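You operate a simulated robot arm through the tools that you are given. There is no shell and no other tool. Be economical: measure what you need, move in short steps, check, and stop when the job is done.

You are at the controls of a simulated robot arm. One attempt, no reset.

TASK
Swap to the lamp on the green switch and turn it up till sensor 2 shows over 225 lux.
Fine: first the yellow dial to 1 and the yellow switch off; read the grey light meter and stop at the first mark that does it; leave the pack's other dials and switches.

It is judged by the outcome, as a careful person would: the job done as asked, and still so three seconds after it is handed in. It fails if anything else is knocked over, pushed out of place, dropped, spilled or broken.

THE ROBOT
A 6-joint arm with a fingered hand, fixed in place. Base frame: the origin is at the foot of the arm, x ahead of it, y to its left, z up. Units: mm, degrees, N and s.
With the tool pointing down near the work surface it reaches from about 300 to 700 mm from the base axis. Its first joint turns from -166.0 to 166.0 degrees. Payload 4 kg.
The TCP is the grasp point between the finger pads, 22 mm short of the fingertips. In the tool frame z runs along the fingers and y along their closing line. Largest opening 112 mm; the body of the gripper starts 60 mm behind the TCP. The gripper is a hand of 4 fingers: y runs from the thumb to the fingers, the wrist lies at [0, 0, -218] in the tool frame.
Orientation is told as [roll, pitch, yaw] about the base's x, y, z axes, in that order, counted from this pose: with the fingers straight down and closing along the base's y, the tool's x points along the base's -x, its y along +y and its z along -z.

THE INTERFACE
- The arm moves only by the tool step_arm. Its argument "deltas" is a list that holds one entry, the list of rows, each a list of 6 numbers: the shift along the base's x, y, z in mm, then the turn, a rotation vector about the base's x, y, z in degrees. In form: [[[x, y, z, wx, wy, wz], ...]]. A call has 1 to 20 rows; each row is the pose to reach, as a shift and turn from the pose commanded when the call began. Rows are played at 5 a second. More than 50 mm and 8.6 degrees between two rows, and nothing of the call is played. Where a pose cannot be reached the arm comes as near as it can. A force on the tool above 40 N (or 10 N above the force at the start of the call, whichever is more), or a blocked arm, ends the call early, and 0.2 s more pass. In this call time passes only in rows, and 0.2 s behind the last. It gives the time, the measured TCP pose, the force on the tool (base axes), the opening and the grip force at its end, in the units of the frame above (readings bear some noise), with the torque about the TCP (base axes, N m) and any sound that the robot's microphone picked up.
- Cameras (640 x 400 px; columns grow to the right, rows downward): "scene" is fixed at [47.7, -651.2, 1548.6]; the picture's right is [0.87, -0.49, 0.00], its down [-0.24, -0.43, -0.87] and it looks along [0.42, 0.76, -0.49] (base axes); focal length 324 px, centre (320, 200). "wrist" rides on the gripper at [69, 4, -83] in the tool frame; the picture's right is [-0.06, 1.00, 0.00], its down [-0.77, -0.05, -0.64] and it looks along [-0.64, -0.04, 0.77] (tool axes); focal length 243 px, centre (320, 200). There is no depth. A picture from a camera that has moved, and an enlarged one, comes with that camera's place and axes in the base frame and with its lens.
- capture(camera): a new picture of that camera. The clock stands still meanwhile.
- finger_targets(finger1, finger2, finger3, thumb_bend): sets how far each is bent, from 0 (flat) to 1 (curled in); at 0.3 the hand is open as for a grip, at 0.7 the pads meet at the TCP. One left out holds its place. A second passes; each finger stops where it meets its share of the squeeze, and holds until it gets a number again. It is the only way to open and close the hand. It gives what a move gives, with no picture; readings hold the bend of each and the force on the fingers (four entries, about 0 where the hand has none), thumb and palm.
- inspect(camera, box): a new picture of the part [left, top, right, bottom] of that camera's present view, enlarged. The clock stands still meanwhile.
- hand_in(): hands the job in; it is judged then, once.

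Go step by step. Nothing tells you positions but the pictures and the camera data: compare them with the known pose of the tool, close in by small moves and look again before you grip or let go. The budget is 120 turns and 76 pictures, counting those below and the enlarged ones. Unless the task says otherwise, let go and move clear before handing in, and close with one line.

The tools are called after ">>>" as name(argument=value, ...) on one line, values as JSON. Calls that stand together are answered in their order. step_arm: Moves the arm, as the interface text tells. Its arguments: {"type":"object","properties":{"deltas":{"type":"array"}},"required":["deltas"]} The other tools are called the same way: finger_targets (finger1, finger2, finger3, thumb_bend) moves the fingers one by one; capture (camera) takes a picture; inspect (camera, box) takes an enlarged picture of a part of a camera's view; hand_in () hands the job in.

At the start:

```text
clock: 0.0
eef_pos: [471.4, 32.4, 1146.0]
tcp_rot: [0.0, 0.0, 0.0]
wrist_force: [-0.4, -0.1, 0.7]
wrist_torque: [-0.03, -0.02, 0.0]
gripper_width: 112.0
grip_force: 0.0
shape: jaw
bend: [0.3, 0.3, 0.3, 0.3]
finger forces: [0.0, 0.0, 0.1, 0.2, 0.0, 0.0]
```

scene: 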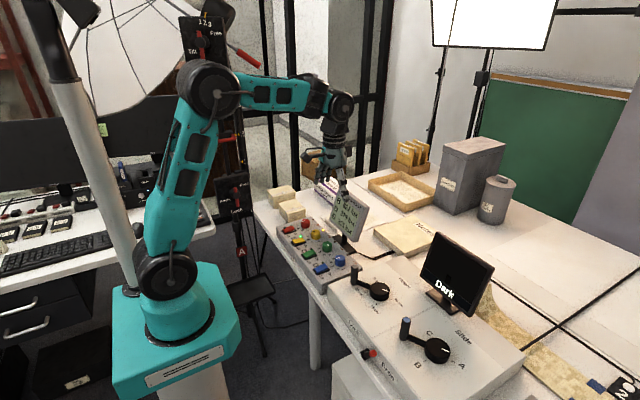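
wrist: 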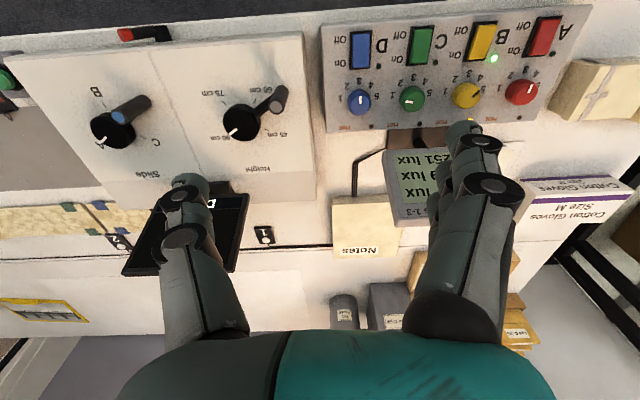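

I see a lamp power pack with four coloured switches and dials, a light meter behind it, and a slide unit to the right. I'll look at the details closer up.

>>> inspect(camera="wrist", box=[310, 0, 600, 180])

>>> inspect(camera="scene", box=[250, 170, 410, 300])

>>> inspect(camera="wrist", box=[380, 120, 540, 240])

```text
2.21 times, centred on (455, 90) of wrist
camera zoom: at [402.0, 35.9, 1228.7], right [0.06, 1.0, 0.0], down [0.77, -0.05, 0.64], along [0.64, -0.04, -0.77], focal length 535 px, centre (22, 443)
```

zoom: 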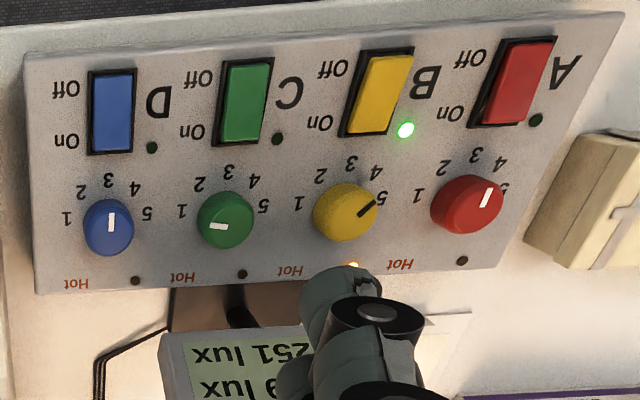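

```text
3.08 times, centred on (330, 235) of scene
camera zoom: at [47.7, -651.2, 1548.6], right [0.87, -0.49, 0.0], down [-0.24, -0.43, -0.87], along [0.42, 0.76, -0.49], focal length 995 px, centre (289, 92)
```

zoom: 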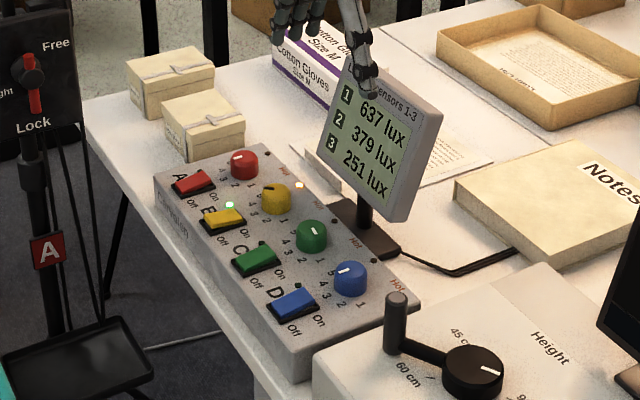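

```text
3.33 times, centred on (460, 180) of wrist
camera zoom: at [402.0, 35.9, 1228.7], right [0.06, 1.0, 0.0], down [0.77, -0.05, 0.64], along [0.64, -0.04, -0.77], focal length 809 px, centre (-147, 267)
```

zoom: 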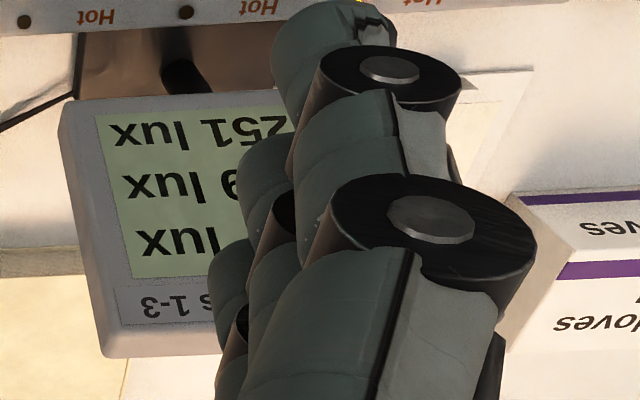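

The yellow lamp (B) is on with its dial at about 4–5. Green (C) is off at 1, and the meter shows 637/379/251. I'll bring the wrist camera in closer over the panel.

>>> step_arm(deltas=[[[-14, 29, -23, 0, 0, 0], [-28, 58, -46, 0, 0, 0], [-42, 87, -69, 0, 0, 0], [-56, 116, -92, 0, 0, 0], [-70, 143, -116, 0, 0, 0]]])

>>> capture(camera="wrist")

>>> capture(camera="scene")

```text
clock: 1.2
eef_pos: [398.9, 175.9, 1028.2]
tcp_rot: [0.1, 0.0, 0.1]
wrist_force: [0.2, -0.1, -0.2]
wrist_torque: [-0.01, -0.04, 0.0]
gripper_width: 111.9
grip_force: 0.1
shape: jaw
bend: [0.3, 0.3, 0.3, 0.3]
finger forces: [0.0, 0.0, 0.0, 0.0, 0.1, 0.0]
```

```text
70 pictures are left
camera wrist: at [330.2, 179.6, 1110.7], right [0.06, 1.0, 0.0], down [0.76, -0.05, 0.64], along [0.64, -0.04, -0.77], focal length 243 px, centre (320, 200)
```

wrist: 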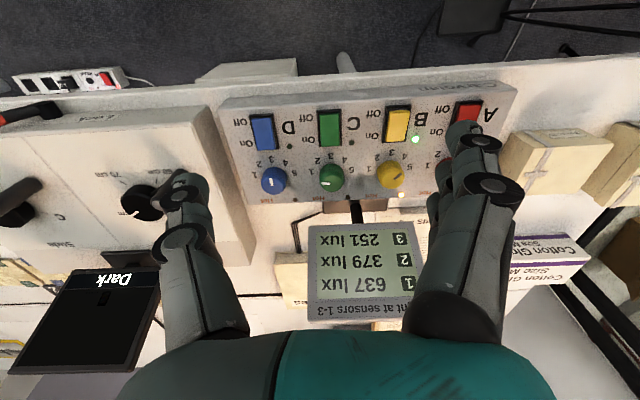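

```text
69 pictures are left
```

scene: 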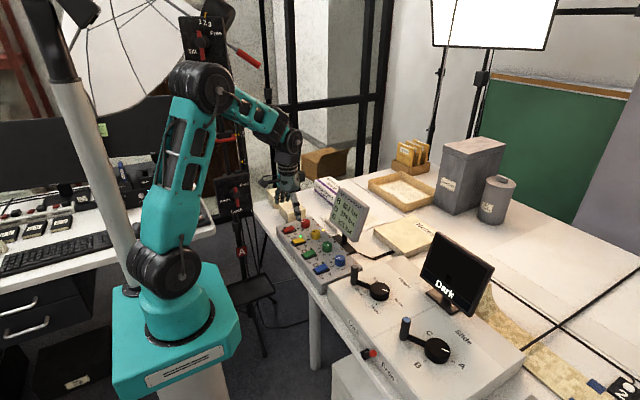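

I have a second view with a good baseline. I'll enlarge the panel to get precise positions.

>>> inspect(camera="wrist", box=[220, 80, 520, 230])

>>> inspect(camera="scene", box=[265, 200, 365, 290])

```text
2.13 times, centred on (370, 155) of wrist
camera zoom: at [330.2, 179.6, 1110.7], right [0.06, 1.0, 0.0], down [0.76, -0.05, 0.64], along [0.64, -0.04, -0.77], focal length 518 px, centre (213, 296)
```

zoom: 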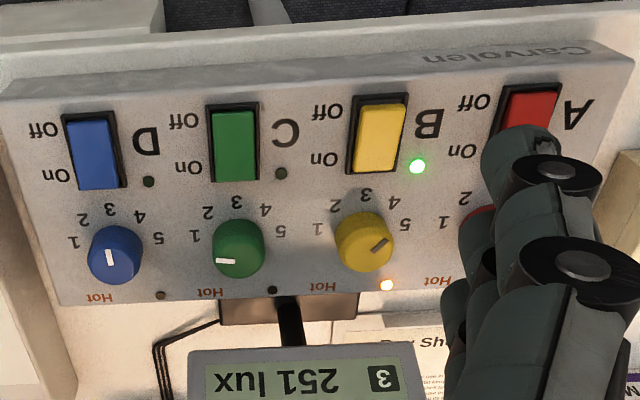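

```text
4.44 times, centred on (315, 245) of scene
camera zoom: at [47.7, -651.2, 1548.6], right [0.87, -0.49, 0.0], down [-0.24, -0.43, -0.87], along [0.42, 0.76, -0.49], focal length 1438 px, centre (342, 0)
```

zoom: 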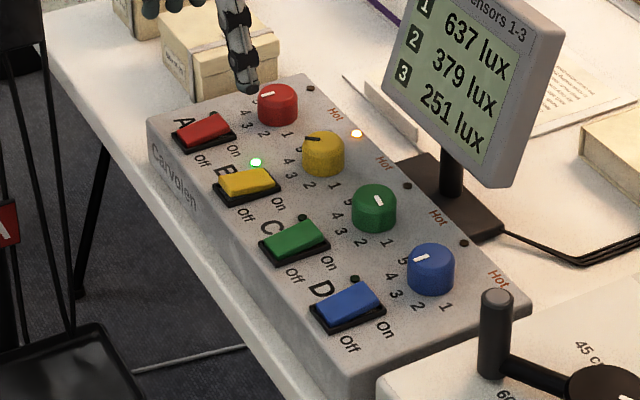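

By my triangulation the yellow knob is at about (546, 274) with its top near z 808, and the green knob is at about (548, 185). The panel top is near z 793, and the yellow switch is at about (468, 277). I'll set up a two-finger pinch in the air and look at it.

>>> finger_targets(finger1=1, finger3=1, finger2=0.45, thumb_bend=0.45)

>>> capture(camera="wrist")

>>> inspect(camera="scene", box=[250, 150, 350, 240])

```text
clock: 2.2
eef_pos: [400.2, 175.9, 1029.8]
tcp_rot: [0.0, 0.0, 0.0]
wrist_force: [1.2, 0.1, 0.0]
wrist_torque: [0.0, -0.01, -0.01]
gripper_width: 40.5
grip_force: 0.1
shape: fingers
bend: [1.0, 0.45, 1.0, 0.45]
finger forces: [0.0, 0.0, 0.0, 0.0, 0.0, 0.0]
```

```text
66 pictures are left
camera wrist: at [330.4, 179.6, 1110.8], right [0.06, 1.0, 0.0], down [0.77, -0.05, 0.64], along [0.64, -0.04, -0.77], focal length 243 px, centre (320, 200)
```

wrist: 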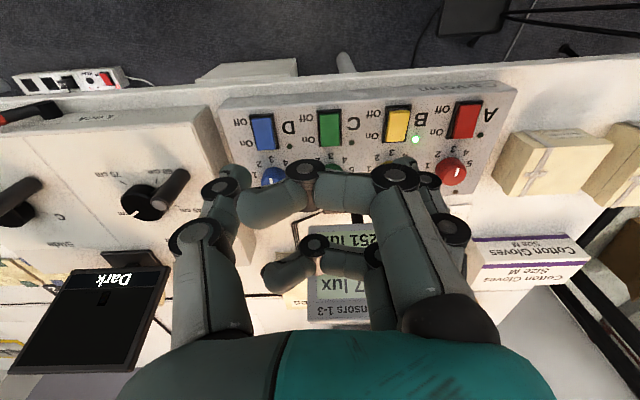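

```text
4.44 times, centred on (300, 195) of scene
camera zoom: at [47.7, -651.2, 1548.6], right [0.87, -0.49, 0.0], down [-0.24, -0.43, -0.87], along [0.42, 0.76, -0.49], focal length 1438 px, centre (409, 222)
```

zoom: 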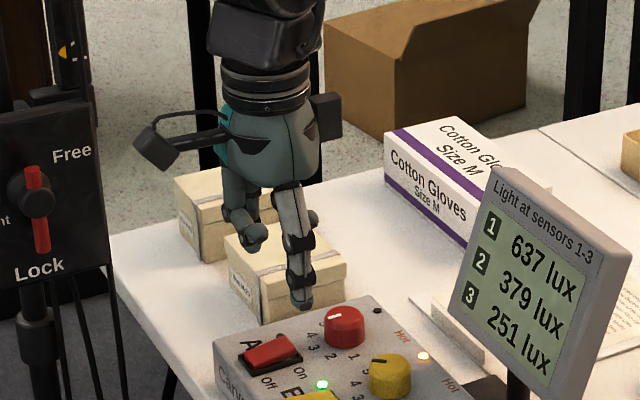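

The two-finger pinch works, with the outer fingers tucked away. I'll widen it a little and move above the yellow knob.

>>> finger_targets(finger2=0.38, thumb_bend=0.38)

>>> step_arm(deltas=[[[24, 16, -26, 0, 0, 0], [48, 33, -53, 0, 0, 0], [72, 49, -80, 0, 0, 0], [96, 66, -107, 0, 0, 0], [120, 82, -134, 0, 0, 0], [145, 99, -160, 0, 0, 0]]])

>>> capture(camera="wrist")

>>> inspect(camera="scene", box=[265, 180, 385, 280])

```text
clock: 3.2
eef_pos: [399.7, 175.7, 1028.7]
tcp_rot: [0.0, 0.2, 0.0]
wrist_force: [1.0, 0.3, 0.0]
wrist_torque: [0.0, 0.01, 0.01]
gripper_width: 44.1
grip_force: 0.1
shape: fingers
bend: [1.0, 0.38, 1.0, 0.38]
finger forces: [0.1, 0.0, 0.0, 0.0, 0.0, 0.0]
```

```text
clock: 4.6
eef_pos: [547.8, 274.7, 870.9]
tcp_rot: [-0.1, 0.0, 0.1]
wrist_force: [-0.2, -0.3, -0.3]
wrist_torque: [0.01, 0.01, -0.01]
gripper_width: 43.8
grip_force: 0.1
shape: fingers
bend: [1.0, 0.38, 1.0, 0.38]
finger forces: [0.0, 0.1, 0.0, 0.0, 0.0, 0.1]
```

```text
64 pictures are left
camera wrist: at [476.8, 278.5, 952.7], right [0.06, 1.0, 0.0], down [0.76, -0.05, 0.64], along [0.64, -0.04, -0.77], focal length 243 px, centre (320, 200)
```

wrist: 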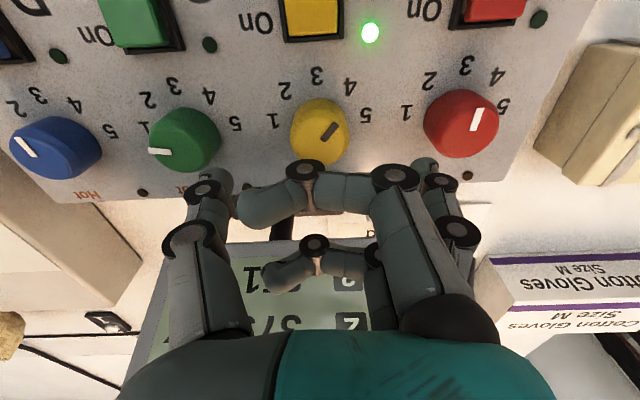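

```text
4.00 times, centred on (325, 230) of scene
camera zoom: at [47.7, -651.2, 1548.6], right [0.87, -0.49, 0.0], down [-0.24, -0.43, -0.87], along [0.42, 0.76, -0.49], focal length 1294 px, centre (300, 80)
```

zoom: 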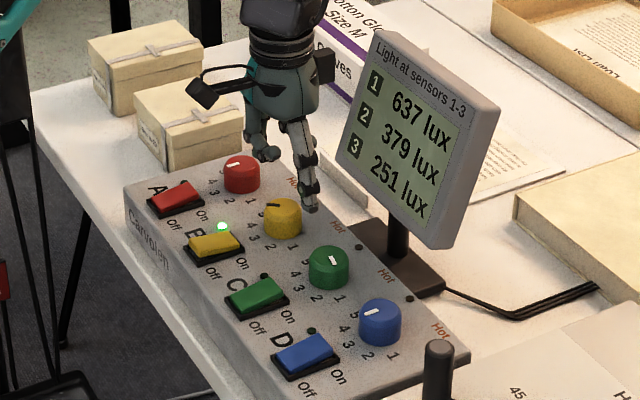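

The hand is centred over the yellow knob, which points at 4, so it needs 135° counter-clockwise. I'll pre-turn the hand clockwise and lower it partway.

>>> finger_targets(finger2=0.45, thumb_bend=0.45)

>>> step_arm(deltas=[[[0, 0, 0, 0, 0, -8], [0, 0, 0, 0, 0, -16], [0, 0, 0, 0, 0, -24], [0, 0, 0, 0, 0, -32], [0, 0, -5, 0, 0, -40], [-1, 0, -10, 0, 0, -48], [-1, 0, -15, 0, 0, -56], [-1, 0, -20, 0, 0, -64], [-1, 0, -27, 0, 0, -67]]])

>>> capture(camera="wrist")

>>> inspect(camera="scene", box=[275, 180, 355, 250])

```text
clock: 5.6
eef_pos: [546.2, 274.9, 872.1]
tcp_rot: [0.0, 0.1, 0.0]
wrist_force: [0.1, 0.9, -0.2]
wrist_torque: [0.0, 0.01, 0.0]
gripper_width: 40.2
grip_force: 0.1
shape: fingers
bend: [1.0, 0.45, 1.0, 0.45]
finger forces: [0.0, 0.0, 0.0, 0.0, 0.0, 0.0]
```

```text
clock: 7.6
eef_pos: [545.0, 273.7, 843.7]
tcp_rot: [0.0, 0.0, -67.1]
wrist_force: [-0.2, -0.2, -0.9]
wrist_torque: [0.01, 0.03, -0.03]
gripper_width: 40.1
grip_force: 0.1
shape: fingers
bend: [1.0, 0.45, 1.0, 0.45]
finger forces: [0.1, 0.0, 0.1, 0.0, 0.1, 0.1]
```

```text
62 pictures are left
camera wrist: at [522.1, 338.9, 925.7], right [0.94, 0.33, 0.0], down [0.25, -0.72, 0.64], along [0.21, -0.61, -0.77], focal length 243 px, centre (320, 200)
```

wrist: 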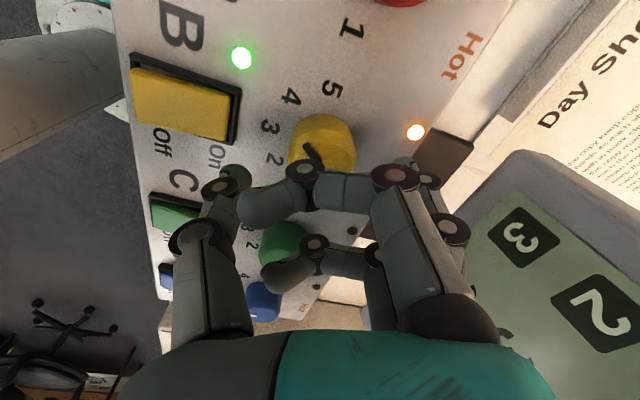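

```text
5.71 times, centred on (315, 215) of scene
camera zoom: at [47.7, -651.2, 1548.6], right [0.87, -0.49, 0.0], down [-0.24, -0.43, -0.87], along [0.42, 0.76, -0.49], focal length 1848 px, centre (349, 114)
```

zoom: 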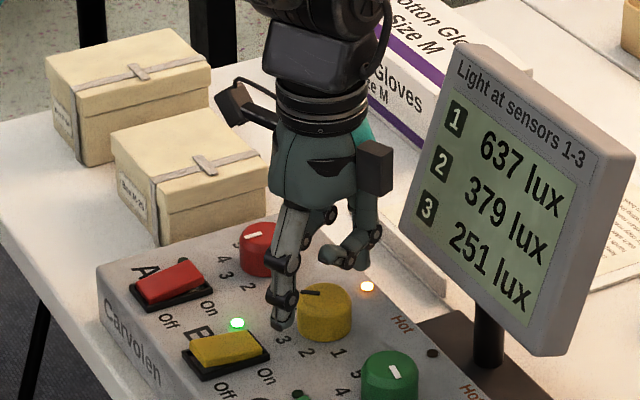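

The knob is centred between the thumb and finger. I'll narrow the pinch a bit and descend carefully.

>>> finger_targets(finger2=0.5, thumb_bend=0.5)

>>> step_arm(deltas=[[[0, 0, -4, 0, 0, 0], [0, 0, -8, 0, 0, 0], [0, 0, -12, 0, 0, 0], [0, 0, -16, 0, 0, 0]]])

>>> inspect(camera="scene", box=[285, 190, 345, 240])

>>> capture(camera="wrist")

```text
clock: 8.6
eef_pos: [545.6, 275.1, 844.1]
tcp_rot: [0.0, 0.0, -67.0]
wrist_force: [-0.1, -0.2, 0.2]
wrist_torque: [0.0, 0.01, 0.05]
gripper_width: 38.2
grip_force: 0.1
shape: fingers
bend: [1.0, 0.5, 1.0, 0.5]
finger forces: [0.0, 0.0, 0.0, 0.0, 0.0, 0.1]
```

```text
clock: 9.6
eef_pos: [545.5, 274.2, 827.4]
tcp_rot: [0.0, 0.0, -66.9]
wrist_force: [-0.2, 0.8, -0.4]
wrist_torque: [0.01, 0.0, 0.0]
gripper_width: 37.9
grip_force: 0.0
shape: fingers
bend: [1.0, 0.5, 1.0, 0.5]
finger forces: [0.1, 0.0, 0.0, 0.1, 0.0, 0.0]
```

```text
8.00 times, centred on (315, 215) of scene
camera zoom: at [47.7, -651.2, 1548.6], right [0.87, -0.49, 0.0], down [-0.24, -0.43, -0.87], along [0.42, 0.76, -0.49], focal length 2588 px, centre (360, 80)
```

zoom: 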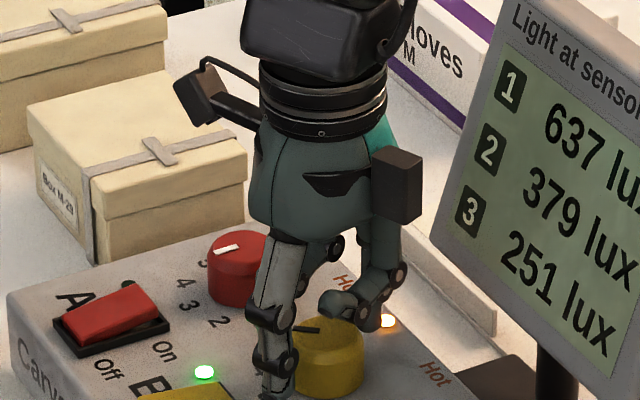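

```text
59 pictures are left
camera wrist: at [522.2, 339.1, 909.7], right [0.94, 0.33, 0.0], down [0.25, -0.72, 0.64], along [0.21, -0.61, -0.77], focal length 243 px, centre (320, 200)
```

wrist: 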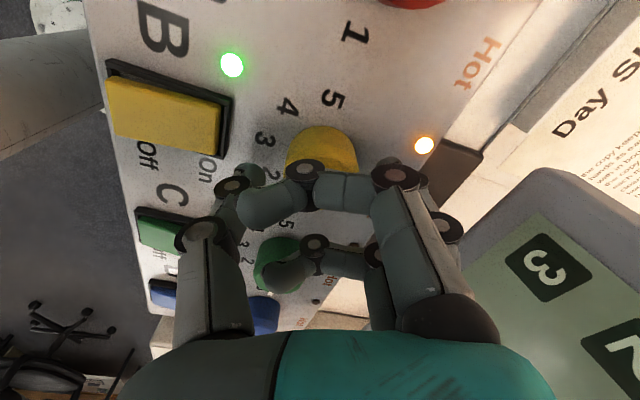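

No contact yet. I'll go down a few more millimetres while watching the force.

>>> step_arm(deltas=[[[0, 0, -2, 0, 0, 0], [0, 0, -4, 0, 0, 0], [0, 0, -6, 0, 0, 0], [0, 0, -8, 0, 0, 0]]])

>>> inspect(camera="scene", box=[290, 210, 340, 250])

```text
clock: 10.6
eef_pos: [545.3, 273.8, 818.7]
tcp_rot: [0.0, -0.1, -67.0]
wrist_force: [0.3, -0.6, 0.5]
wrist_torque: [0.02, -0.01, 0.0]
gripper_width: 37.9
grip_force: 0.1
shape: fingers
bend: [1.0, 0.5, 1.0, 0.5]
finger forces: [0.0, 0.1, 0.0, 0.1, 0.0, 0.0]
```

```text
10.00 times, centred on (315, 230) of scene
camera zoom: at [47.7, -651.2, 1548.6], right [0.87, -0.49, 0.0], down [-0.24, -0.43, -0.87], along [0.42, 0.76, -0.49], focal length 3235 px, centre (370, -100)
```

zoom: 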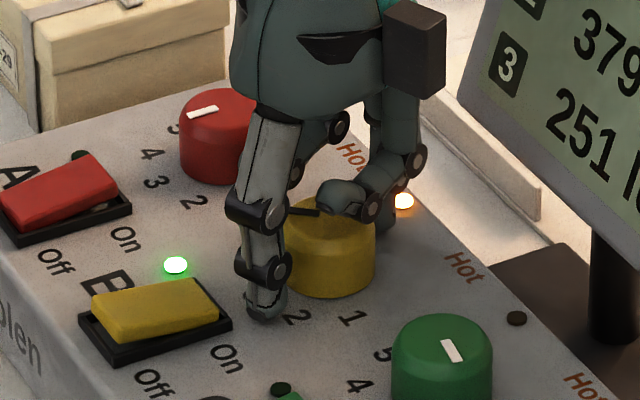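

The thumb tip sits low beside the knob without touching the panel. I'll pinch now.

>>> finger_targets(finger2=0.7, thumb_bend=0.7)

>>> inspect(camera="scene", box=[290, 210, 340, 250])

```text
clock: 11.6
eef_pos: [545.9, 275.2, 819.2]
tcp_rot: [0.0, 0.0, -67.0]
wrist_force: [-3.8, -0.9, -2.2]
wrist_torque: [0.0, 0.03, 0.0]
gripper_width: 32.6
grip_force: 7.6
shape: fingers
bend: [1.0, 0.58, 1.0, 0.64]
finger forces: [0.0, 5.9, 0.0, 0.0, 10.1, 0.0]
```

```text
10.00 times, centred on (315, 230) of scene
camera zoom: at [47.7, -651.2, 1548.6], right [0.87, -0.49, 0.0], down [-0.24, -0.43, -0.87], along [0.42, 0.76, -0.49], focal length 3235 px, centre (370, -100)
```

zoom: 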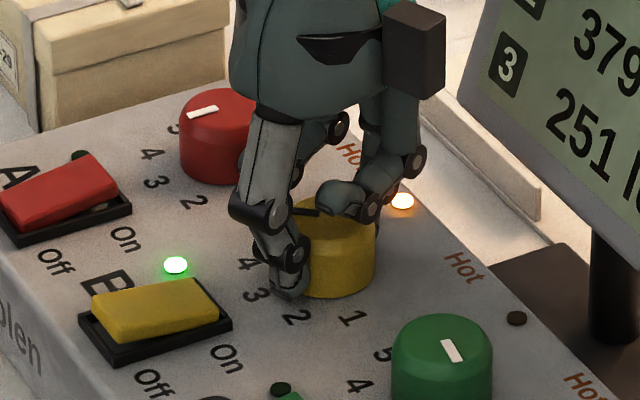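

The knob is gripped, but it sits about 4 mm toward the finger side. I'll open, recentre and pinch again for a clean rotation.

>>> finger_targets(finger2=0.5, thumb_bend=0.5)

>>> step_arm(deltas=[[[3.5, 1.5, 0, 0, 0, 0]]])

>>> finger_targets(finger2=0.7, thumb_bend=0.7)

```text
clock: 12.6
eef_pos: [544.9, 274.9, 820.3]
tcp_rot: [0.1, 0.0, -67.0]
wrist_force: [0.5, 0.2, 1.0]
wrist_torque: [0.0, 0.01, 0.0]
gripper_width: 37.3
grip_force: 0.0
shape: fingers
bend: [1.0, 0.5, 1.0, 0.5]
finger forces: [0.1, 0.1, 0.0, 0.1, 0.1, 0.0]
```

```text
clock: 13.0
eef_pos: [549.4, 275.6, 819.1]
tcp_rot: [0.0, 0.0, -67.0]
wrist_force: [-0.1, 0.5, 0.3]
wrist_torque: [0.0, 0.01, 0.0]
gripper_width: 37.6
grip_force: 0.1
shape: fingers
bend: [1.0, 0.5, 1.0, 0.5]
finger forces: [0.1, 0.1, 0.1, 0.1, 0.1, 0.1]
```

```text
clock: 14.0
eef_pos: [547.8, 275.6, 820.5]
tcp_rot: [0.0, 0.0, -67.0]
wrist_force: [-8.3, -4.1, -3.6]
wrist_torque: [-0.04, 0.08, 0.01]
gripper_width: 33.4
grip_force: 9.0
shape: fingers
bend: [1.0, 0.61, 1.0, 0.62]
finger forces: [0.0, 5.3, 0.0, 0.0, 13.2, 0.0]
```

The bends are balanced now (0.61/0.62). I'll turn counter-clockwise about 45° first and look.

>>> step_arm(deltas=[[[0, 0, 0, 0, 0, 5], [0, 0, 0, 0, 0, 10], [0, 0, 0, 0, 0, 15], [0, 0, 0, 0, 0, 20], [0, 0, 0, 0, 0, 25], [0, 0, 0, 0, 0, 30], [0, 0, 0, 0, 0, 35], [0, 0, 0, 0, 0, 40], [0, 0, 0, 0, 0, 45]]])

>>> inspect(camera="scene", box=[290, 190, 360, 250])

```text
clock: 16.0
eef_pos: [548.6, 276.2, 820.0]
tcp_rot: [0.0, 0.0, -22.0]
wrist_force: [-11.9, -0.4, -2.5]
wrist_torque: [0.09, 0.18, -0.04]
gripper_width: 33.5
grip_force: 9.9
shape: fingers
bend: [1.0, 0.61, 1.0, 0.63]
finger forces: [0.1, 7.0, 0.1, 0.0, 11.2, 0.0]
```

```text
6.67 times, centred on (325, 220) of scene
camera zoom: at [47.7, -651.2, 1548.6], right [0.87, -0.49, 0.0], down [-0.24, -0.43, -0.87], along [0.42, 0.76, -0.49], focal length 2156 px, centre (287, 67)
```

zoom: 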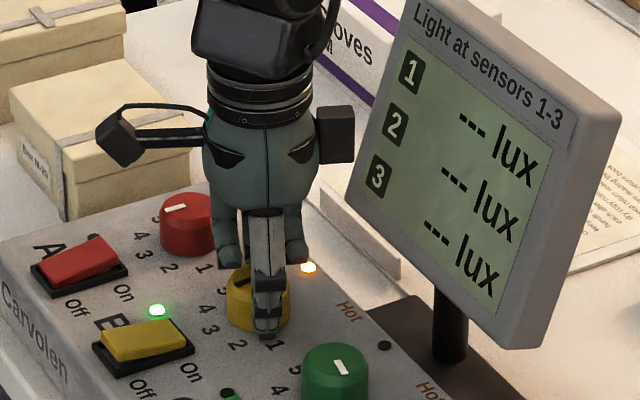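

The meter went to "---" while it resettles, so the knob is turning. I'll keep turning and ease off the x side load.

>>> step_arm(deltas=[[[-1, 0, 0, 0, 0, 5], [-1.5, 0, 0, 0, 0, 10], [-2, 0, 0, 0, 0, 15], [-2, 0, 0, 0, 0, 20], [-2, 0, 0, 0, 0, 25], [-2, 0, 0, 0, 0, 30], [-2, 0, 0, 0, 0, 35], [-2, 0, 0, 0, 0, 40], [-2, 0, 0, 0, 0, 45]]])

>>> inspect(camera="scene", box=[290, 190, 360, 250])

>>> capture(camera="wrist")

```text
clock: 18.0
eef_pos: [547.4, 276.1, 818.9]
tcp_rot: [0.0, -0.1, 23.0]
wrist_force: [-2.8, -3.3, -3.3]
wrist_torque: [0.0, 0.07, -0.05]
gripper_width: 33.3
grip_force: 9.0
shape: fingers
bend: [1.0, 0.6, 1.0, 0.63]
finger forces: [0.1, 7.9, 0.0, 0.0, 9.2, 0.0]
```

```text
6.67 times, centred on (325, 220) of scene
camera zoom: at [47.7, -651.2, 1548.6], right [0.87, -0.49, 0.0], down [-0.24, -0.43, -0.87], along [0.42, 0.76, -0.49], focal length 2156 px, centre (287, 67)
```

zoom: 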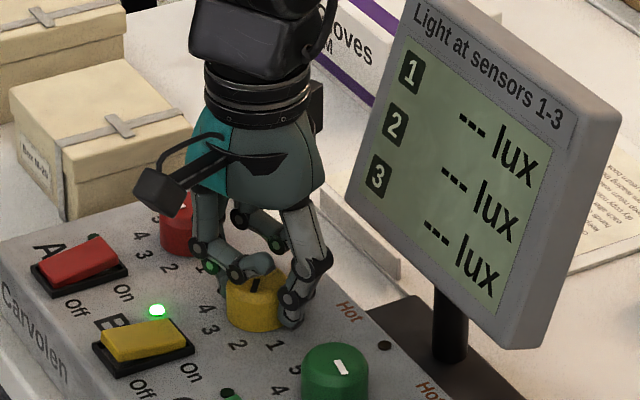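

```text
54 pictures are left
camera wrist: at [481.2, 251.7, 901.4], right [-0.33, 0.94, 0.0], down [0.72, 0.26, 0.64], along [0.61, 0.21, -0.77], focal length 243 px, centre (320, 200)
```

wrist: 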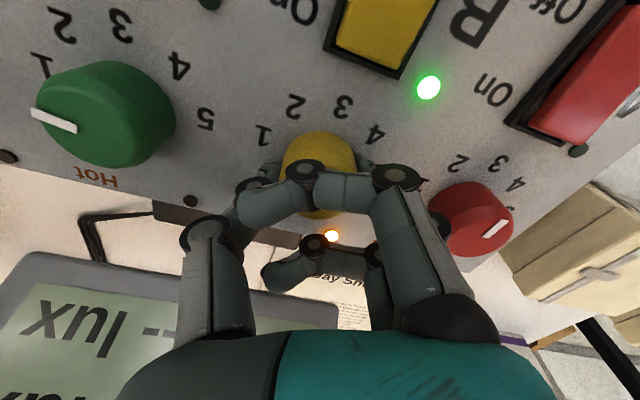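

I need to see the mark, so I'll enlarge the view.

>>> inspect(camera="scene", box=[308, 224, 340, 244])

```text
16.00 times, centred on (324, 234) of scene
camera zoom: at [47.7, -651.2, 1548.6], right [0.87, -0.49, 0.0], down [-0.24, -0.43, -0.87], along [0.42, 0.76, -0.49], focal length 5176 px, centre (256, -344)
```

zoom: 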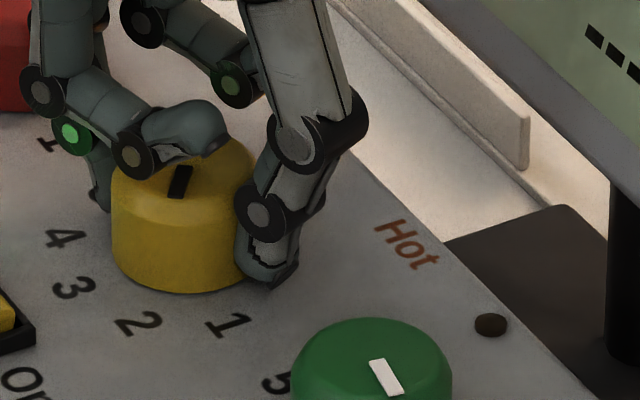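

The mark points at 2 after 90° of turning. It needs another 45° to reach 1.

>>> step_arm(deltas=[[[0, 0, 0, 0, 0, 5], [0, 0, 0, 0, 0, 10], [0, 0, 0, 0, 0, 15], [0, 0, 0, 0, 0, 20], [0, 0, 0, 0, 0, 25], [0, 0, 0, 0, 0, 30], [0, 0, 0, 0, 0, 35], [0, 0, 0, 0, 0, 40], [0, 0, 0, 0, 0, 45]]])

>>> inspect(camera="scene", box=[308, 224, 340, 244])

```text
clock: 20.0
eef_pos: [547.2, 275.7, 820.4]
tcp_rot: [0.0, 0.0, 68.1]
wrist_force: [2.6, -1.4, 1.6]
wrist_torque: [0.0, -0.02, -0.17]
gripper_width: 33.0
grip_force: 9.6
shape: fingers
bend: [1.0, 0.59, 1.0, 0.64]
finger forces: [0.0, 7.8, 0.0, 0.0, 10.4, 0.0]
```

```text
16.00 times, centred on (324, 234) of scene
camera zoom: at [47.7, -651.2, 1548.6], right [0.87, -0.49, 0.0], down [-0.24, -0.43, -0.87], along [0.42, 0.76, -0.49], focal length 5176 px, centre (256, -344)
```

zoom: 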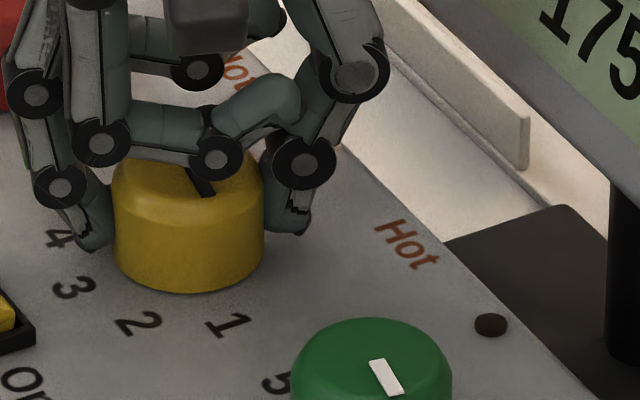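

The mark now points like green's, at 1. I'll release and lift clear to confirm.

>>> finger_targets(finger2=0.48, thumb_bend=0.48)

>>> step_arm(deltas=[[[0, 0, 8, 0, 0, 0], [0, 0, 18, 0, 0, 0], [0, 0, 35, 0, 0, -5], [0, 0, 60, 0, 0, -13], [-10, 0, 60, 0, 0, -21], [-30, 0, 60, 0, 0, -29], [-50, 0, 60, 0, 0, -37], [-70, 0, 60, 0, 0, -45], [-94, 0, 60, 0, 0, -53], [-94, 0, 60, 0, 0, -61], [-94, 0, 60, 0, 0, -68]]])

>>> inspect(camera="scene", box=[280, 180, 380, 260])

>>> capture(camera="wrist")

```text
clock: 21.0
eef_pos: [546.0, 275.3, 819.3]
tcp_rot: [0.0, 0.0, 68.0]
wrist_force: [-0.2, 0.4, -0.3]
wrist_torque: [0.0, 0.02, 0.01]
gripper_width: 38.5
grip_force: 0.0
shape: fingers
bend: [1.0, 0.48, 1.0, 0.48]
finger forces: [0.0, 0.1, 0.0, 0.0, 0.0, 0.0]
```

```text
clock: 23.4
eef_pos: [454.5, 275.1, 880.6]
tcp_rot: [0.0, 0.0, -0.3]
wrist_force: [-0.3, 0.7, 0.5]
wrist_torque: [0.03, -0.02, -0.03]
gripper_width: 38.5
grip_force: 0.0
shape: fingers
bend: [1.0, 0.48, 1.0, 0.48]
finger forces: [0.0, 0.0, 0.0, 0.0, 0.0, 0.0]
```

```text
5.00 times, centred on (330, 220) of scene
camera zoom: at [47.7, -651.2, 1548.6], right [0.87, -0.49, 0.0], down [-0.24, -0.43, -0.87], along [0.42, 0.76, -0.49], focal length 1617 px, centre (270, 100)
```

zoom: 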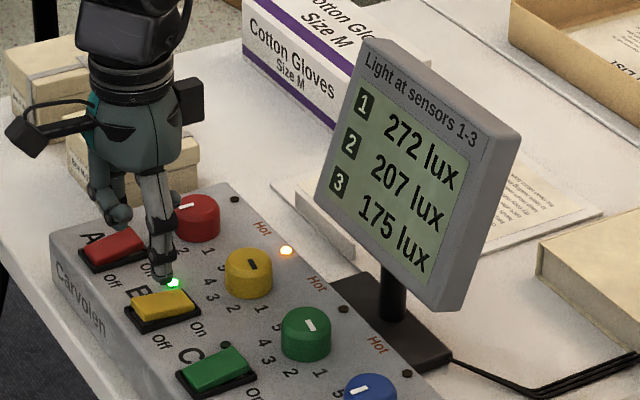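

```text
50 pictures are left
camera wrist: at [384.0, 278.8, 962.1], right [0.07, 1.0, 0.0], down [0.76, -0.05, 0.64], along [0.64, -0.04, -0.77], focal length 243 px, centre (320, 200)
```

wrist: 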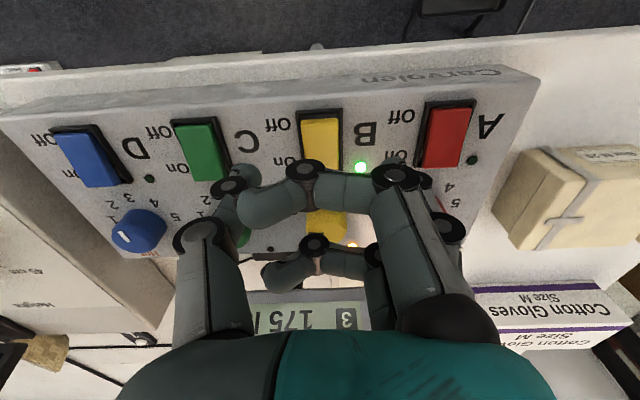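

Yellow is at 1 (272/207/175 lux). Next I'll close the pinch into a single press point and press the Off end of the yellow rocker at about (452, 275).

>>> finger_targets(finger2=0.7, thumb_bend=0.7)

>>> step_arm(deltas=[[[-2, 0, -15, 0, 0, 0], [-2, 0, -30, 0, 0, 0], [-2, 0, -42, 0, 0, 0]]])

>>> capture(camera="wrist")

>>> inspect(camera="scene", box=[280, 215, 330, 255])

```text
clock: 24.4
eef_pos: [452.7, 275.0, 880.4]
tcp_rot: [-0.1, -0.1, -0.1]
wrist_force: [-0.1, 0.4, 0.9]
wrist_torque: [-0.02, 0.04, 0.01]
gripper_width: 30.2
grip_force: 0.1
shape: fingers
bend: [1.0, 0.7, 1.0, 0.7]
finger forces: [0.0, 0.0, 0.0, 0.0, 0.1, 0.0]
```

```text
clock: 25.2
eef_pos: [451.1, 275.7, 839.2]
tcp_rot: [-0.1, 0.1, 0.0]
wrist_force: [-0.8, 0.1, 0.2]
wrist_torque: [0.01, -0.02, 0.01]
gripper_width: 30.1
grip_force: 0.0
shape: fingers
bend: [1.0, 0.7, 1.0, 0.7]
finger forces: [0.1, 0.0, 0.0, 0.0, 0.0, 0.0]
```

```text
49 pictures are left
camera wrist: at [382.0, 279.0, 920.6], right [0.06, 1.0, 0.0], down [0.77, -0.05, 0.64], along [0.64, -0.04, -0.77], focal length 243 px, centre (320, 200)
```

wrist: 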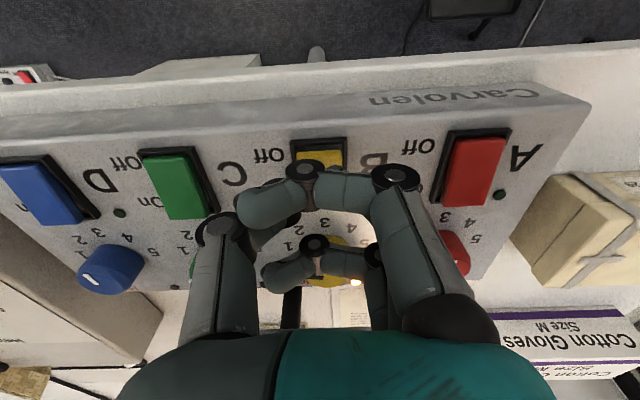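

```text
10.00 times, centred on (305, 235) of scene
camera zoom: at [47.7, -651.2, 1548.6], right [0.87, -0.49, 0.0], down [-0.24, -0.43, -0.87], along [0.42, 0.76, -0.49], focal length 3235 px, centre (470, -150)
```

zoom: 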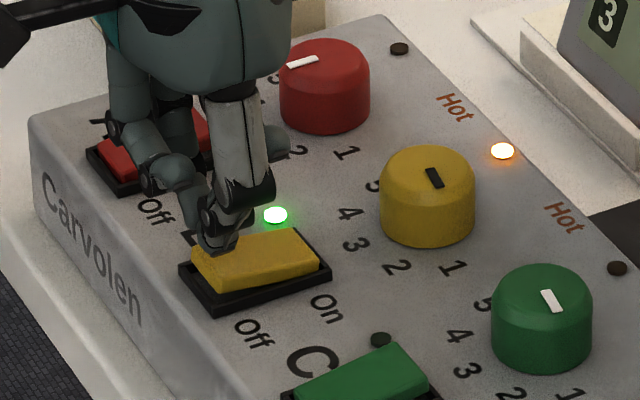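

The press point is just above the Off end. I'll press down in small steps.

>>> step_arm(deltas=[[[0, 0, -4, 0, 0, 0], [0, 0, -7, 0, 0, 0], [0, 0, -10, 0, 0, 0], [0, 0, -13, 0, 0, 0], [0, 0, -15, 0, 0, 0], [0, 0, -17, 0, 0, 0]]])

>>> inspect(camera="scene", box=[280, 200, 340, 250])

```text
clock: 26.6
eef_pos: [452.3, 276.5, 822.4]
tcp_rot: [0.1, -0.2, 0.0]
wrist_force: [-6.9, -7.0, 38.2]
wrist_torque: [-0.4, -0.03, -0.06]
gripper_width: 29.3
grip_force: 19.5
shape: fingers
bend: [1.0, 0.71, 1.0, 0.7]
finger forces: [0.1, 8.5, 0.0, 0.1, 30.5, 0.0]
```

```text
8.00 times, centred on (310, 225) of scene
camera zoom: at [47.7, -651.2, 1548.6], right [0.87, -0.49, 0.0], down [-0.24, -0.43, -0.87], along [0.42, 0.76, -0.49], focal length 2588 px, centre (400, 0)
```

zoom: 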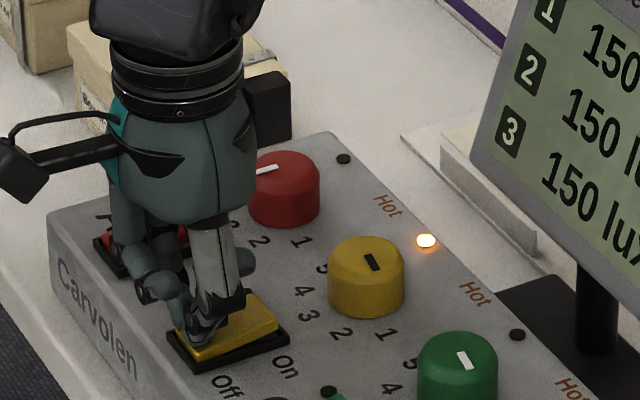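

Yellow is off, with an ambient reading of 150 lux. I'll lift and go to the On end of the green rocker at about (484, 186).

>>> step_arm(deltas=[[[0, 0, 20, 0, 0, 0], [0, 0, 45, 0, 0, 0], [15, -40, 45, 0, 0, 0], [32, -80, 45, 0, 0, 0], [33, -90, 45, 0, 0, 0], [33, -90, 17, 0, 0, 0]]])

>>> inspect(camera="scene", box=[290, 220, 350, 270])

>>> capture(camera="wrist")

```text
clock: 28.0
eef_pos: [485.0, 186.6, 836.3]
tcp_rot: [0.0, 0.1, 0.0]
wrist_force: [0.4, -0.5, -0.8]
wrist_torque: [-0.02, -0.01, 0.0]
gripper_width: 30.3
grip_force: 0.1
shape: fingers
bend: [1.0, 0.7, 1.0, 0.7]
finger forces: [0.1, 0.1, 0.1, 0.0, 0.0, 0.1]
```

```text
8.00 times, centred on (320, 245) of scene
camera zoom: at [47.7, -651.2, 1548.6], right [0.87, -0.49, 0.0], down [-0.24, -0.43, -0.87], along [0.42, 0.76, -0.49], focal length 2588 px, centre (320, -160)
```

zoom: 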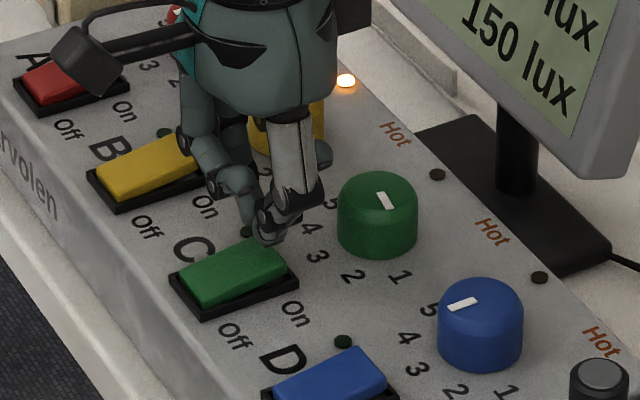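

```text
45 pictures are left
camera wrist: at [415.8, 190.2, 919.3], right [0.06, 1.0, 0.0], down [0.76, -0.05, 0.64], along [0.64, -0.04, -0.77], focal length 243 px, centre (320, 200)
```

wrist: 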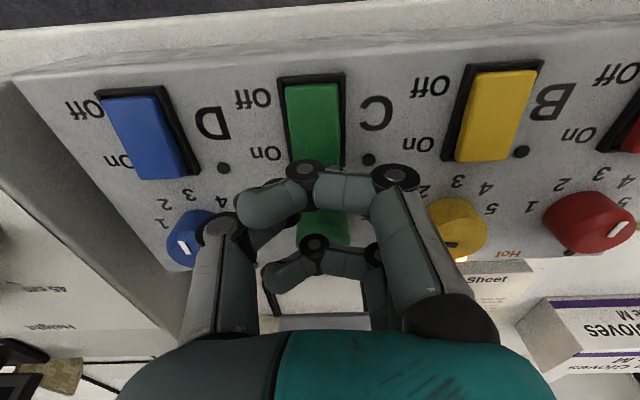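

The press point is over the On end of the green rocker. I'll press.

>>> step_arm(deltas=[[[0, 0, -4, 0, 0, 0], [0, 0, -7, 0, 0, 0], [0, 0, -10, 0, 0, 0], [0, 0, -13, 0, 0, 0], [0, 0, -15, 0, 0, 0]]])

>>> inspect(camera="scene", box=[290, 200, 370, 260])

```text
clock: 29.2
eef_pos: [483.5, 186.2, 824.1]
tcp_rot: [0.0, -0.1, -0.1]
wrist_force: [0.3, -2.1, 12.4]
wrist_torque: [-0.14, 0.1, 0.02]
gripper_width: 29.8
grip_force: 6.6
shape: fingers
bend: [1.0, 0.7, 1.0, 0.7]
finger forces: [0.0, 2.5, 0.0, 0.0, 10.1, 0.0]
```

```text
6.67 times, centred on (330, 230) of scene
camera zoom: at [47.7, -651.2, 1548.6], right [0.87, -0.49, 0.0], down [-0.24, -0.43, -0.87], along [0.42, 0.76, -0.49], focal length 2156 px, centre (253, 0)
```

zoom: 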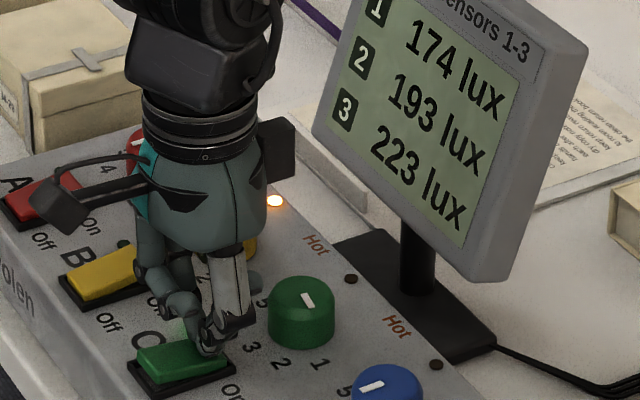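

The green lamp is on: sensor 2 reads 193 lux at mark 1. I'll lift and go above the green knob, turned +23°.

>>> step_arm(deltas=[[[0, 0, 20, 0, 0, 0], [0, 0, 45, 0, 0, 0], [30, 0, 45, 0, 0, 8], [55, 0.5, 45, 0, 0, 16], [64, 0.7, 45, 0, 0, 23]]])

>>> finger_targets(finger2=0.48, thumb_bend=0.48)

>>> capture(camera="wrist")

>>> inspect(camera="scene", box=[290, 190, 370, 260])

```text
clock: 30.4
eef_pos: [547.4, 188.0, 868.1]
tcp_rot: [0.1, 0.0, 23.0]
wrist_force: [-0.8, 0.0, -0.1]
wrist_torque: [0.01, 0.0, 0.0]
gripper_width: 30.4
grip_force: 0.1
shape: fingers
bend: [1.0, 0.7, 1.0, 0.7]
finger forces: [0.0, 0.0, 0.1, 0.1, 0.1, 0.1]
```

```text
clock: 31.4
eef_pos: [547.4, 186.8, 868.8]
tcp_rot: [0.0, -0.1, 23.0]
wrist_force: [-0.1, 0.1, -0.1]
wrist_torque: [0.0, 0.01, 0.01]
gripper_width: 38.6
grip_force: 0.1
shape: fingers
bend: [1.0, 0.48, 1.0, 0.48]
finger forces: [0.0, 0.0, 0.0, 0.0, 0.0, 0.0]
```

```text
43 pictures are left
camera wrist: at [481.6, 163.1, 950.3], right [-0.33, 0.94, 0.0], down [0.72, 0.25, 0.64], along [0.61, 0.21, -0.77], focal length 243 px, centre (320, 200)
```

wrist: 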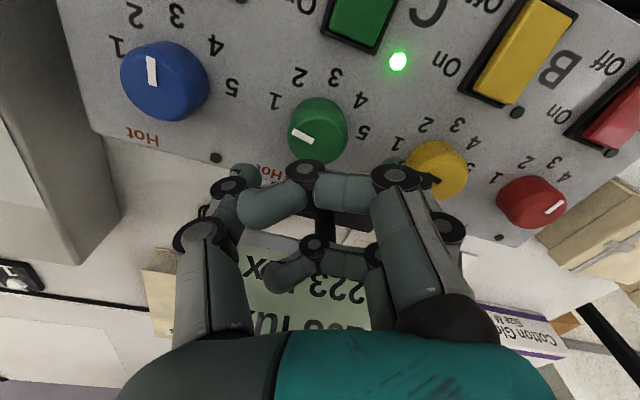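

```text
5.71 times, centred on (330, 225) of scene
camera zoom: at [47.7, -651.2, 1548.6], right [0.87, -0.49, 0.0], down [-0.24, -0.43, -0.87], along [0.42, 0.76, -0.49], focal length 1848 px, centre (263, 57)
```

zoom: 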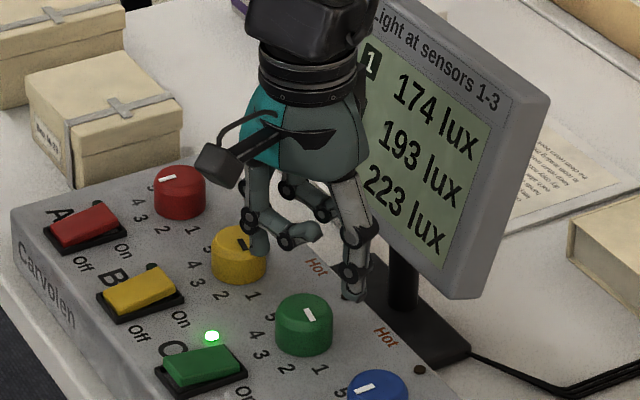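

Sensor 2 is settled at 193, and the knob is aligned. I'll descend and pinch.

>>> step_arm(deltas=[[[-0.5, -1, -12, 0, 0, 0], [-0.5, -1, -24, 0, 0, 0], [-0.5, -1, -34, 0, 0, 0], [-0.5, -1, -40, 0, 0, 0], [-0.5, -1, -45, 0, 0, 0], [-0.5, -1, -49, 0, 0, 0]]])

>>> finger_targets(finger2=0.7, thumb_bend=0.7)

>>> inspect(camera="scene", box=[305, 210, 353, 246])

```text
clock: 32.8
eef_pos: [548.2, 185.7, 819.3]
tcp_rot: [0.0, 0.0, 23.0]
wrist_force: [-0.5, 0.9, -0.5]
wrist_torque: [0.02, 0.0, 0.0]
gripper_width: 38.7
grip_force: 0.2
shape: fingers
bend: [1.0, 0.48, 1.0, 0.48]
finger forces: [0.0, 0.0, 0.1, 0.1, 0.1, 0.0]
```

```text
clock: 33.8
eef_pos: [548.5, 185.0, 817.3]
tcp_rot: [0.1, 0.0, 22.9]
wrist_force: [4.1, -3.7, -2.5]
wrist_torque: [0.02, -0.05, 0.03]
gripper_width: 33.0
grip_force: 8.1
shape: fingers
bend: [1.0, 0.58, 1.0, 0.64]
finger forces: [0.0, 5.8, 0.0, 0.0, 10.2, 0.1]
```

```text
11.11 times, centred on (329, 228) of scene
camera zoom: at [47.7, -651.2, 1548.6], right [0.87, -0.49, 0.0], down [-0.24, -0.43, -0.87], along [0.42, 0.76, -0.49], focal length 3594 px, centre (220, -111)
```

zoom: 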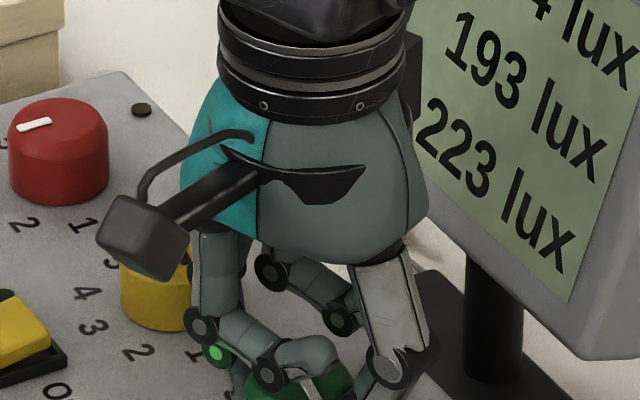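

It is gripped and slightly eccentric, so I'll compensate while turning 45° clockwise to mark 2.

>>> step_arm(deltas=[[[-0.3, 0, 0, 0, 0, -5], [-0.6, 0, 0, 0, 0, -10], [-0.9, 0, 0, 0, 0, -15], [-1.2, 0, 0, 0, 0, -20], [-1.5, 0, 0, 0, 0, -25], [-1.8, 0, 0, 0, 0, -30], [-2.1, 0, 0, 0, 0, -35], [-2.4, 0, 0, 0, 0, -40], [-2.7, 0, 0, 0, 0, -45]]])

>>> inspect(camera="scene", box=[310, 190, 374, 256])

```text
clock: 35.8
eef_pos: [545.2, 185.4, 818.4]
tcp_rot: [0.0, 0.0, -22.2]
wrist_force: [7.8, -11.1, 0.4]
wrist_torque: [-0.2, -0.17, -0.01]
gripper_width: 33.1
grip_force: 9.0
shape: fingers
bend: [1.0, 0.59, 1.0, 0.64]
finger forces: [0.1, 6.3, 0.0, 0.1, 11.7, 0.0]
```

```text
6.06 times, centred on (342, 223) of scene
camera zoom: at [47.7, -651.2, 1548.6], right [0.87, -0.49, 0.0], down [-0.24, -0.43, -0.87], along [0.42, 0.76, -0.49], focal length 1960 px, centre (187, 61)
```

zoom: 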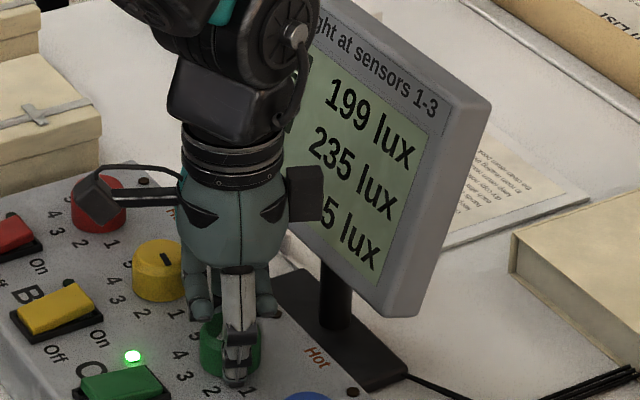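

Sensor 2 reads 235 lux at mark 2, which is over 225. I'll release, lift clear and verify.

>>> finger_targets(finger2=0.48, thumb_bend=0.48)

>>> step_arm(deltas=[[[0, 0, 10, 0, 0, 0], [0, 0, 25, 0, 0, 0], [0, 0, 50, 0, 0, 0], [-20, 0, 80, 0, 0, 5], [-50, 0, 110, 0, 0, 10], [-90, 0, 140, 0, 0, 16], [-130, 0, 165, 0, 0, 22]]])

>>> inspect(camera="wrist", box=[160, 40, 480, 240])

>>> inspect(camera="scene", box=[270, 180, 374, 280])

```text
clock: 36.8
eef_pos: [544.4, 185.7, 817.7]
tcp_rot: [0.0, 0.0, -22.0]
wrist_force: [-1.0, 0.5, 0.9]
wrist_torque: [-0.03, 0.05, -0.01]
gripper_width: 38.4
grip_force: 1.3
shape: fingers
bend: [1.0, 0.48, 1.0, 0.49]
finger forces: [0.0, 0.0, 0.1, 0.0, 1.9, 0.1]
```

```text
clock: 38.4
eef_pos: [415.9, 184.0, 982.7]
tcp_rot: [-0.1, -0.1, 0.1]
wrist_force: [0.0, -0.5, 0.1]
wrist_torque: [0.03, -0.02, 0.01]
gripper_width: 39.0
grip_force: 0.0
shape: fingers
bend: [1.0, 0.48, 1.0, 0.48]
finger forces: [0.0, 0.1, 0.1, 0.1, 0.0, 0.0]
```

```text
2.00 times, centred on (320, 140) of wrist
camera zoom: at [346.4, 188.1, 1065.0], right [0.06, 1.0, 0.0], down [0.77, -0.05, 0.64], along [0.64, -0.04, -0.77], focal length 485 px, centre (320, 320)
```

zoom: 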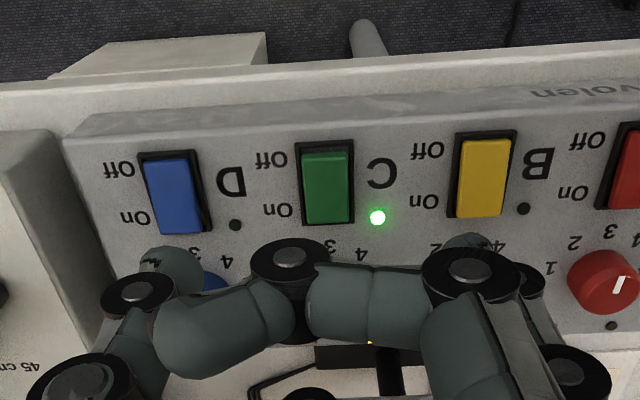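

```text
4.00 times, centred on (322, 230) of scene
camera zoom: at [47.7, -651.2, 1548.6], right [0.87, -0.49, 0.0], down [-0.24, -0.43, -0.87], along [0.42, 0.76, -0.49], focal length 1294 px, centre (312, 80)
```

zoom: 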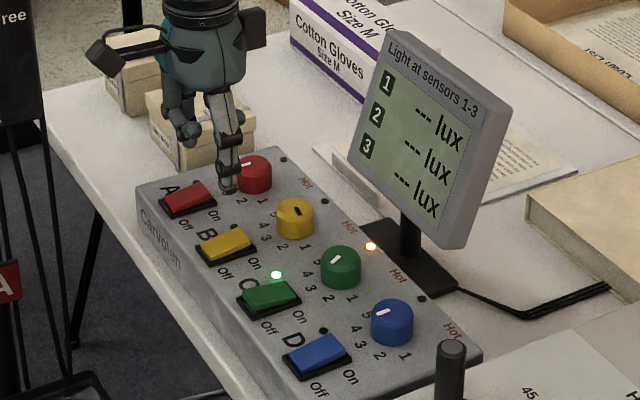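

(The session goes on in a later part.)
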